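You operate a simulated robot arm through the tools that you are given. There is no shell and no other tool. Be economical: measure what you need, move in short steps, check, and stop when the job is done.

The job below is to be done with a simulated robot arm. You get a single attempt, and the scene is never put back.

TASK
Put the orange cloth on the white drip tray.

It is judged by the outcome, as a careful person would: the job done as asked, and still so three seconds after it is handed in. It fails if anything else is knocked over, pushed out of place, dropped, spilled or broken. Flat cloth is picked up by pressing the open fingertips on it (5 to 10 N) and closing them slowly along it; thin cloth reads only 2 to 8 mm in the jaws.

THE ROBOT
A 6-joint arm with a two-finger parallel gripper, fixed in place. Base frame: the origin is at the foot of the arm, x ahead of it, y to its left, z up; the work surface is at about z = 0. Units: m, degrees, N and s.
With the tool pointing down near the work surface it reaches from about 0.16 to 0.42 m from the base axis. Its first joint turns from -66.0 to 66.0 degrees. Payload 1.57 kg.
The TCP is the grasp point between the finger pads, 0.03 m short of the fingertips. In the tool frame z runs along the fingers and y along their closing line. Largest opening 0.08 m; finger width 0.017, thickness 0.012; the body of the gripper, 0.04 by 0.082 m, starts 0.08 m behind the TCP.
Orientation is told as [roll, pitch, yaw] about the base's x, y, z axes, in that order, counted from this pose: with the fingers straight down and closing along the base's y, the tool's x points along the base's -x, its y along +y and its z along -z.

THE INTERFACE
- The arm moves only by the tool step_arm. Its argument "commands" is a list of rows, each an object (a shift or turn left out is 0, a gripper value left out holds the last) with "travel": the shift along the base's x, y, z in units of 25 mm (1.0 is 25 mm), a list of three; "yaw": the turn about the base's z in units of 8 degrees (1.0 is 8 degrees); "grip": the finger opening in cm, from 0 to 8. In form: [{"travel": [dx, dy, dz], "yaw": yaw, "grip": grip}, ...]. A call has 1 to 20 rows; each row shifts and turns the commanded pose from where the row before left it. A call with a number of a shift or a turn outside -1 to 1 is refused whole. A row lasts 0.2 s, in which the tool goes at most 0.05 m and 8.6 degrees; a call with a longer step from one row to the next is refused whole, and so is a gripper value outside its range. A pose out of reach is approached as far as the arm can. The call stops where the force on the tool passes 40 N (or 10 N more than at its start, if that is more) or the arm is blocked; 0.2 s more then pass. Each finger travels about 0.153 m/s and halts on what it meets, pressing with about 33 N; the grip force reading is that of the motor and also rises with nothing between the fingers. The clock runs only during rows and for 0.2 s after the last one: add rows that do not move to give the fingers time. It gives the time, the measured TCP pose, the force on the tool (base axes), the opening and the grip force at its end, in the units of the frame above (readings bear some noise).
- Cameras (640 x 400 px; columns grow to the right, rows downward): "scene" is fixed at [0.057, -0.3319, 0.4204]; the picture's right is [0.75, -0.66, 0.00], its down [-0.39, -0.45, -0.80] and it looks along [0.53, 0.61, -0.59] (base axes); focal length 260 px, centre (320, 200). "wrist" rides on the gripper at [0.072, -0.007, -0.122] in the tool frame; the picture's right is [0.09, 1.00, 0.00], its down [-0.84, 0.08, -0.54] and it looks along [-0.54, 0.05, 0.84] (tool axes); focal length 238 px, centre (320, 200).
- get_image(camera): a new picture of that camera. No time passes.
- probe_pixels(camera, pixels): for up to 12 pixels [column, row] of the newest picture of that camera ("zoom" is the newest enlarged one), the place [x, y, z] in the base frame of the surface seen there, good to about 0.002 m. No time passes.
- zoom(camera, box): a new picture of the part [left, top, right, bottom] of that camera's present view, enlarged. No time passes.
- job_done(): hands the job in; it is judged then, once.

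Go step by step. Measure first, check grasps and placings, and put right what went wrong. The budget is 60 turns and 20 pictures, counting those below and the enlarged ones. Unless the task says otherwise, let go and move clear before handing in, and close with one line.

The tools are called after "Request:" by a JSON object that holds its "name" and its "arguments". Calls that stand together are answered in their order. step_arm: Moves the arm, as the interface text tells. Its arguments: {"type":"object","properties":{"commands":{"type":"array"}},"required":["commands"]} The other tools are called the same way: get_image (camera) takes a picture; probe_pixels (camera, pixels) gives the place of the surface under pixels of a picture; zoom (camera, box) takes an enlarged picture of a part of a camera's view; job_done () hands the job in.

At the start:

```text
clock: 0.0
position: [0.1985, 0.1146, 0.2797]
tool_rot: [0.0, -0.1, 0.0]
ft_force: [0.1, -0.3, 0.0]
finger_gap: 0.0799
grasp_force: 0.0
```

scene: 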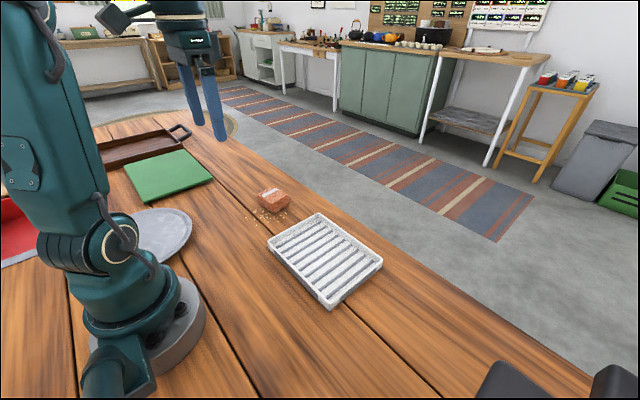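
wrist: 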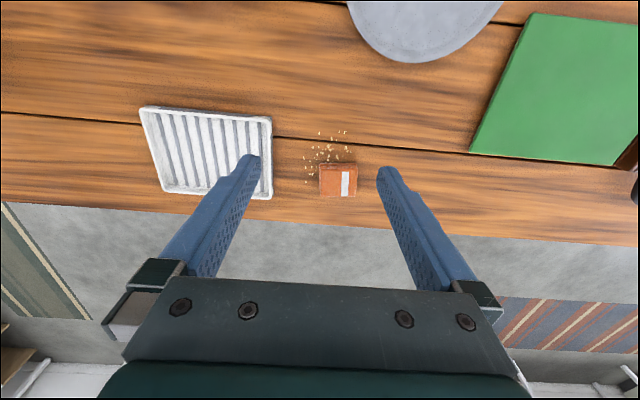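

The orange item is near scene pixel (272,200), beside crumbs, and the white tray is near (325,258). I'll zoom in to see which is the cloth and measure.

Request:
{"name": "zoom", "arguments": {"camera": "scene", "box": [220, 170, 400, 320]}}

Request:
{"name": "zoom", "arguments": {"camera": "wrist", "box": [280, 110, 400, 220]}}

Request:
{"name": "probe_pixels", "arguments": {"camera": "wrist", "pixels": [[321, 165], [355, 164], [356, 194], [321, 196], [338, 180], [345, 182], [310, 180], [143, 110], [270, 119], [268, 196], [168, 190], [330, 145]]}}

Request:
{"name": "probe_pixels", "arguments": {"camera": "scene", "pixels": [[258, 195], [272, 189], [290, 199], [275, 211], [272, 198], [268, 206], [318, 214], [381, 262], [327, 307], [268, 242], [325, 255], [320, 262]]}}

```text
2.67 times, centred on (310, 245) of scene
```

zoom: 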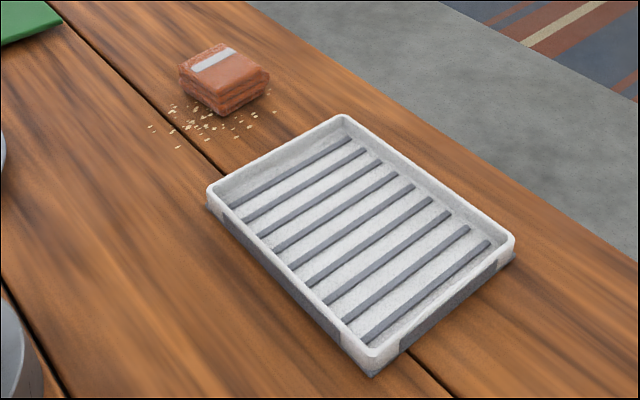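

```text
3.64 times, centred on (340, 165) of wrist
```

zoom: 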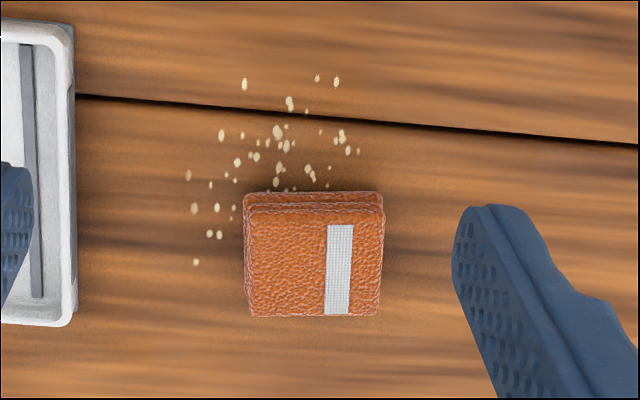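

```text
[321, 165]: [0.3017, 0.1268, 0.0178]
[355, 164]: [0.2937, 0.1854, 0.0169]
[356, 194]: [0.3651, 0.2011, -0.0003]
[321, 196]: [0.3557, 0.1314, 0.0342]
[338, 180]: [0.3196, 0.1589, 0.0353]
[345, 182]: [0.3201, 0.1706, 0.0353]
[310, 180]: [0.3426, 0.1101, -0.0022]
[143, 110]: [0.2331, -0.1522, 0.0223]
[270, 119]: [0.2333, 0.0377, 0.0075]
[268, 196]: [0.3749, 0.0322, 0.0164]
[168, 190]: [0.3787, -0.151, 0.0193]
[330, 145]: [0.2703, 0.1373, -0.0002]
```

```text
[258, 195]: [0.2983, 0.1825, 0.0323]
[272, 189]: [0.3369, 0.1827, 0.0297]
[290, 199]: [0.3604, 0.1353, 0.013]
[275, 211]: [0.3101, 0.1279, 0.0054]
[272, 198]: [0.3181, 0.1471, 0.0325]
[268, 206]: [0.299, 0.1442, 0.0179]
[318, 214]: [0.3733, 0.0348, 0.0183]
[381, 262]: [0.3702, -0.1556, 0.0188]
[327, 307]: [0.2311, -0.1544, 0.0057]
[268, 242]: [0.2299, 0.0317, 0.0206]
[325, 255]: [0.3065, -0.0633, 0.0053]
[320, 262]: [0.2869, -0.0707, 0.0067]
```

The cloth is a folded stack: about x 0.298–0.356, y 0.127–0.187, top at z 0.035. The tray is centred near (0.303, -0.059) with its rim at 0.02. I'll move above the cloth and check before going down to straddle it along y.

Request:
{"name": "step_arm", "arguments": {"commands": [{"travel": [0.734, 0.242, -0.9], "grip": 8}, {"travel": [0.734, 0.242, -0.9]}, {"travel": [0.734, 0.242, -0.9]}, {"travel": [0.734, 0.242, -0.9]}, {"travel": [0.734, 0.242, -0.9]}, {"travel": [0.734, 0.242, -0.9]}, {"travel": [0.734, 0.242, -0.9]}, {}, {}]}}

Request:
{"name": "get_image", "arguments": {"camera": "wrist"}}

Request:
{"name": "probe_pixels", "arguments": {"camera": "wrist", "pixels": [[320, 180], [320, 200], [300, 190], [280, 190], [345, 190], [360, 190], [370, 190], [320, 220]]}}

```text
clock: 2.0
position: [0.3231, 0.1572, 0.1214]
tool_rot: [0.0, -0.1, 0.0]
ft_force: [-0.3, -0.1, 0.6]
finger_gap: 0.0799
grasp_force: 0.1
```

```text
15 pictures are left
```

wrist: 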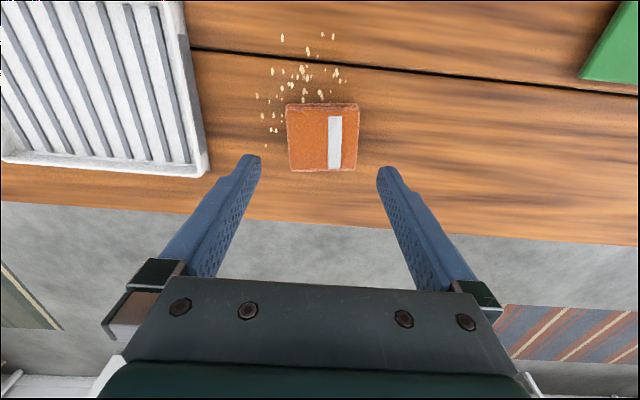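

```text
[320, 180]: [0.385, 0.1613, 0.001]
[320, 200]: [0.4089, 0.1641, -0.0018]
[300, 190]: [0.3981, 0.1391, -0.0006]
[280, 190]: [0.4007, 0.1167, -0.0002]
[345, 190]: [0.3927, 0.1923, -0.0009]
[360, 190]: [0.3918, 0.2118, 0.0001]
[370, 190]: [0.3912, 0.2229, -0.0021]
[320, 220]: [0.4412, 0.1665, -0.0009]
```

Request:
{"name": "probe_pixels", "arguments": {"camera": "wrist", "pixels": [[290, 112], [290, 140], [293, 166], [357, 112], [355, 140], [353, 166], [322, 105], [322, 110], [322, 140], [322, 166], [284, 140], [362, 140]]}}

```text
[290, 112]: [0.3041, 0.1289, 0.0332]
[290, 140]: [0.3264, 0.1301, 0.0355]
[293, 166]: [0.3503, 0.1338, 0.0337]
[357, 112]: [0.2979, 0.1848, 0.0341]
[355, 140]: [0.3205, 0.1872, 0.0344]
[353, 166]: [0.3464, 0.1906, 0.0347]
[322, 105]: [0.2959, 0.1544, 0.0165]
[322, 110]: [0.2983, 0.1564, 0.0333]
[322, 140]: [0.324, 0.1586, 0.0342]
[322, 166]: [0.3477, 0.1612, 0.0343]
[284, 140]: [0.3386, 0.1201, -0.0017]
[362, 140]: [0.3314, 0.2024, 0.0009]
```

The cloth is centred at (0.324, 0.1595) and turned about +6°, roughly 60 mm wide along y. I'll align to it and go down with the fingers either side, tips about 5 mm above the table.

Request:
{"name": "step_arm", "arguments": {"commands": [{"travel": [0.04, 0.1, 0], "yaw": 0.75}, {}, {"travel": [0, 0, -0.6]}, {"travel": [0, 0, -0.6]}, {"travel": [0, 0, -0.6]}, {"travel": [0, 0, -0.6]}, {"travel": [0, 0, -0.5]}, {"travel": [0, 0, -0.5]}, {}, {}]}}

Request:
{"name": "get_image", "arguments": {"camera": "wrist"}}

```text
clock: 4.2
position: [0.3287, 0.1607, 0.0362]
tool_rot: [0.0, -0.1, 6.0]
ft_force: [0.4, 0.1, -0.6]
finger_gap: 0.0801
grasp_force: 0.0
```

```text
14 pictures are left
```

wrist: 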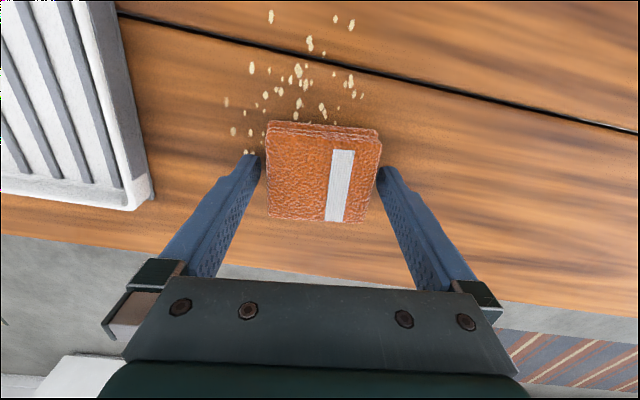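

The fingers straddle the stack cleanly, with gaps at columns 262 and 377. I'll close slowly.

Request:
{"name": "step_arm", "arguments": {"commands": [{"grip": 7.4}, {"grip": 6.9}, {"grip": 6.4}, {"grip": 6.0}, {"grip": 5.6}, {"grip": 5.2}, {"grip": 4.8}, {}, {}]}}

Request:
{"name": "get_image", "arguments": {"camera": "wrist"}}

```text
clock: 6.2
position: [0.3281, 0.1603, 0.0366]
tool_rot: [0.1, -0.1, 6.0]
ft_force: [0.2, 0.2, 0.0]
finger_gap: 0.0686
grasp_force: 33.6
```

```text
13 pictures are left
```

wrist: 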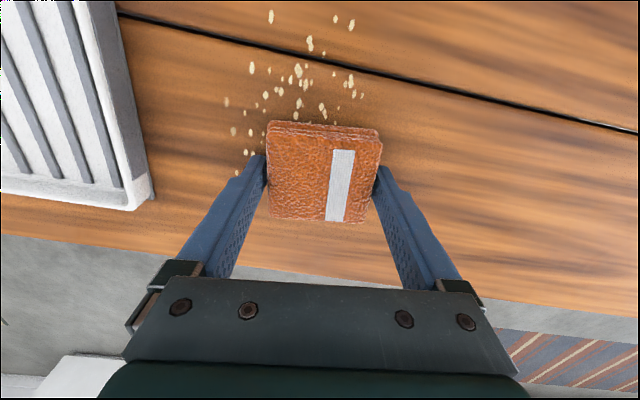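

The fingers halted on the stack at 68.6 mm with 33 N. I'll lift a little and check.

Request:
{"name": "step_arm", "arguments": {"commands": [{"travel": [0, 0, 0.4]}, {"travel": [0, 0, 0.6]}, {"travel": [0, 0, 0.8]}, {"travel": [0, 0, 0.8]}, {}, {}]}}

Request:
{"name": "get_image", "arguments": {"camera": "scene"}}

```text
clock: 7.6
position: [0.3295, 0.1595, 0.1006]
tool_rot: [0.0, -0.1, 6.0]
ft_force: [-0.3, -0.5, -0.6]
finger_gap: 0.0688
grasp_force: 32.5
```

```text
12 pictures are left
```

scene: 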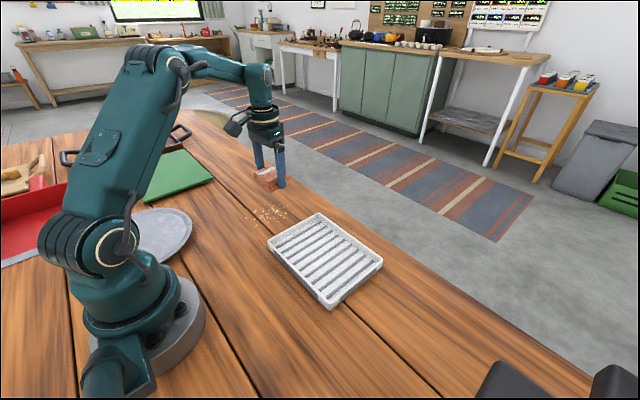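

The cloth is lifted and held (scene 265,178). I'll carry it level to above the tray centre.

Request:
{"name": "step_arm", "arguments": {"commands": [{"travel": [-0.07, -0.73, 0], "yaw": -0.0625}, {"travel": [-0.07, -0.73, 0], "yaw": -0.0625}, {"travel": [-0.07, -0.73, 0], "yaw": -0.0625}, {"travel": [-0.07, -0.73, 0], "yaw": -0.0625}, {"travel": [-0.07, -0.73, 0], "yaw": -0.0625}, {"travel": [-0.07, -0.73, 0], "yaw": -0.0625}, {"travel": [-0.07, -0.73, 0], "yaw": -0.0625}, {"travel": [-0.07, -0.73, 0], "yaw": -0.0625}, {"travel": [-0.07, -0.73, 0], "yaw": -0.0625}, {"travel": [-0.07, -0.73, 0], "yaw": -0.0625}, {"travel": [-0.07, -0.73, 0], "yaw": -0.0625}, {"travel": [-0.07, -0.73, 0], "yaw": -0.0625}, {}, {}]}}

Request:
{"name": "get_image", "arguments": {"camera": "wrist"}}

Request:
{"name": "get_image", "arguments": {"camera": "scene"}}

```text
clock: 10.6
position: [0.3067, -0.0586, 0.1005]
tool_rot: [0.1, -0.1, 0.1]
ft_force: [0.3, -0.1, -0.5]
finger_gap: 0.0685
grasp_force: 33.1
```

```text
11 pictures are left
```

wrist: 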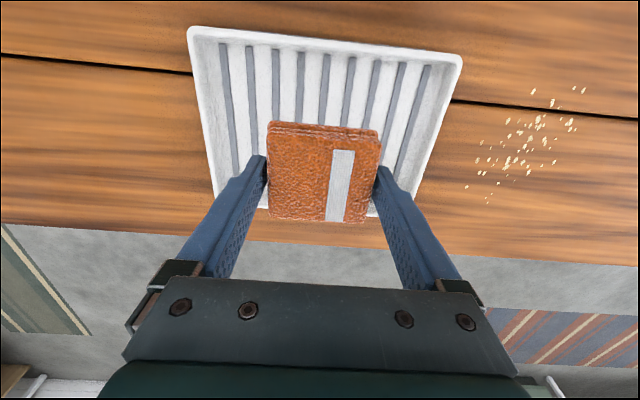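

```text
10 pictures are left
```

scene: 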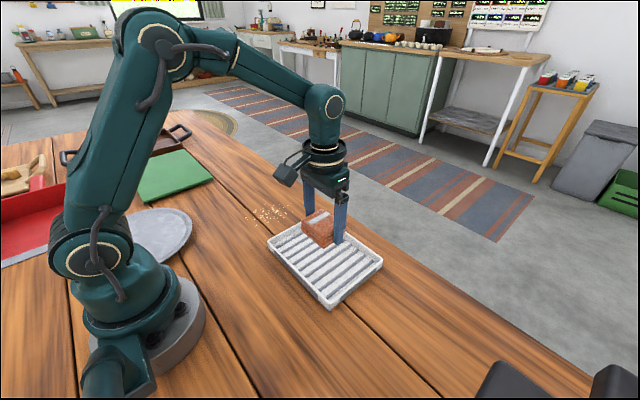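

The cloth hangs centred over the tray. I'll lower it to just above the floor (TCP about 0.046).

Request:
{"name": "step_arm", "arguments": {"commands": [{"travel": [0, 0, -0.5]}, {"travel": [0, 0, -0.5]}, {"travel": [0, 0, -0.5]}, {"travel": [0, 0, -0.4]}, {"travel": [0, 0, -0.3]}, {}, {}]}}

Request:
{"name": "zoom", "arguments": {"camera": "scene", "box": [250, 170, 400, 320]}}

```text
clock: 12.2
position: [0.307, -0.0577, 0.046]
tool_rot: [0.0, 0.0, 0.0]
ft_force: [-0.2, -0.3, 0.2]
finger_gap: 0.0687
grasp_force: 33.2
```

```text
2.67 times, centred on (325, 245) of scene
```

zoom: 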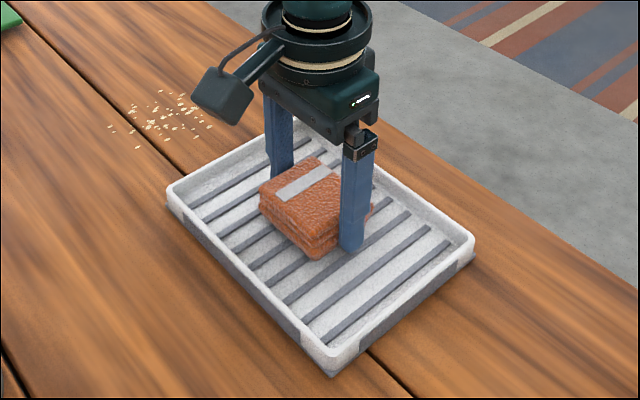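

There's no contact yet and the cloth sits well inside the rim. I'll lower it in tiny steps.

Request:
{"name": "step_arm", "arguments": {"commands": [{"travel": [0, 0, -0.06]}, {"travel": [0, 0, -0.06]}, {}]}}

```text
clock: 13.0
position: [0.3069, -0.0592, 0.044]
tool_rot: [0.1, -0.2, 0.0]
ft_force: [-3.9, 3.8, 26.8]
finger_gap: 0.0687
grasp_force: 32.6
```

It's touching the tray floor (27 N up). I'll ease off slightly, open slowly and lift straight up.

Request:
{"name": "step_arm", "arguments": {"commands": [{"travel": [0, 0, 0.05]}, {}, {"grip": 6.9}, {"grip": 7.1}, {"grip": 7.4}, {"grip": 7.7}, {"grip": 8}, {}, {"travel": [0, 0, 0.4]}, {"travel": [0, 0, 0.8]}, {"travel": [0, 0, 1]}, {"travel": [0, 0, 1]}, {"travel": [0, 0, 1]}, {}]}}

Request:
{"name": "get_image", "arguments": {"camera": "scene"}}

Request:
{"name": "get_image", "arguments": {"camera": "wrist"}}

Request:
{"name": "zoom", "arguments": {"camera": "scene", "box": [250, 170, 400, 320]}}

```text
clock: 16.0
position: [0.304, -0.058, 0.1479]
tool_rot: [0.0, -0.1, 0.0]
ft_force: [-0.6, -0.8, 0.3]
finger_gap: 0.0799
grasp_force: 0.0
```

```text
8 pictures are left
```

scene: 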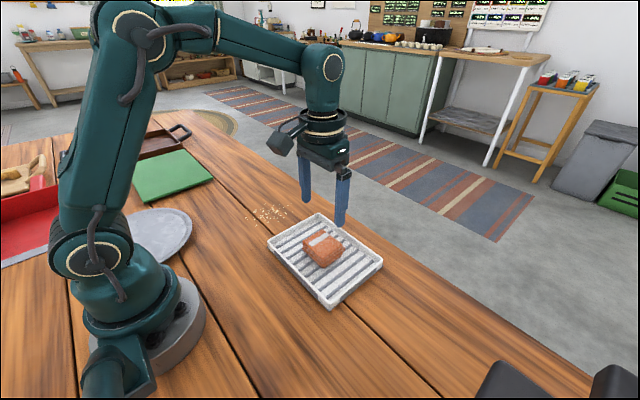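

```text
7 pictures are left
```

wrist: 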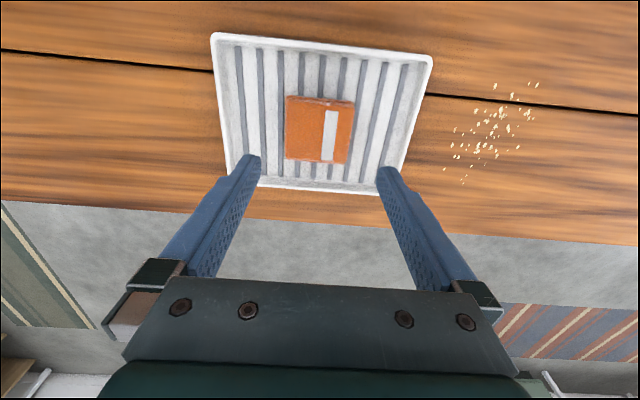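

```text
2.67 times, centred on (325, 245) of scene
```

zoom: 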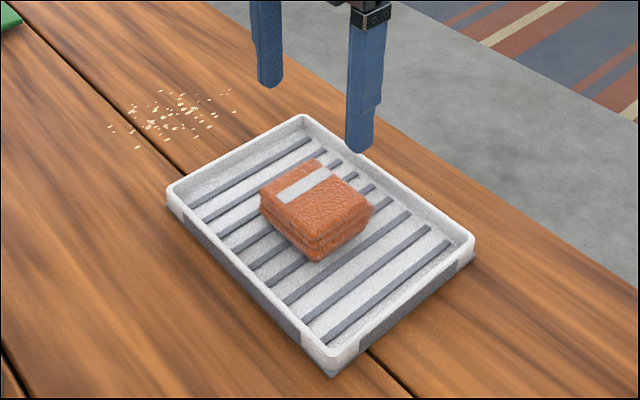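

The cloth rests flat inside the tray (scene 323,249), the tray hasn't moved, and the gripper is clear. I'm handing it in.

Request:
{"name": "job_done", "arguments": {}}

```text
The job is handed in.
```

The orange cloth is on the white drip tray, lying flat near its centre; nothing else was moved, and I've handed the job in.
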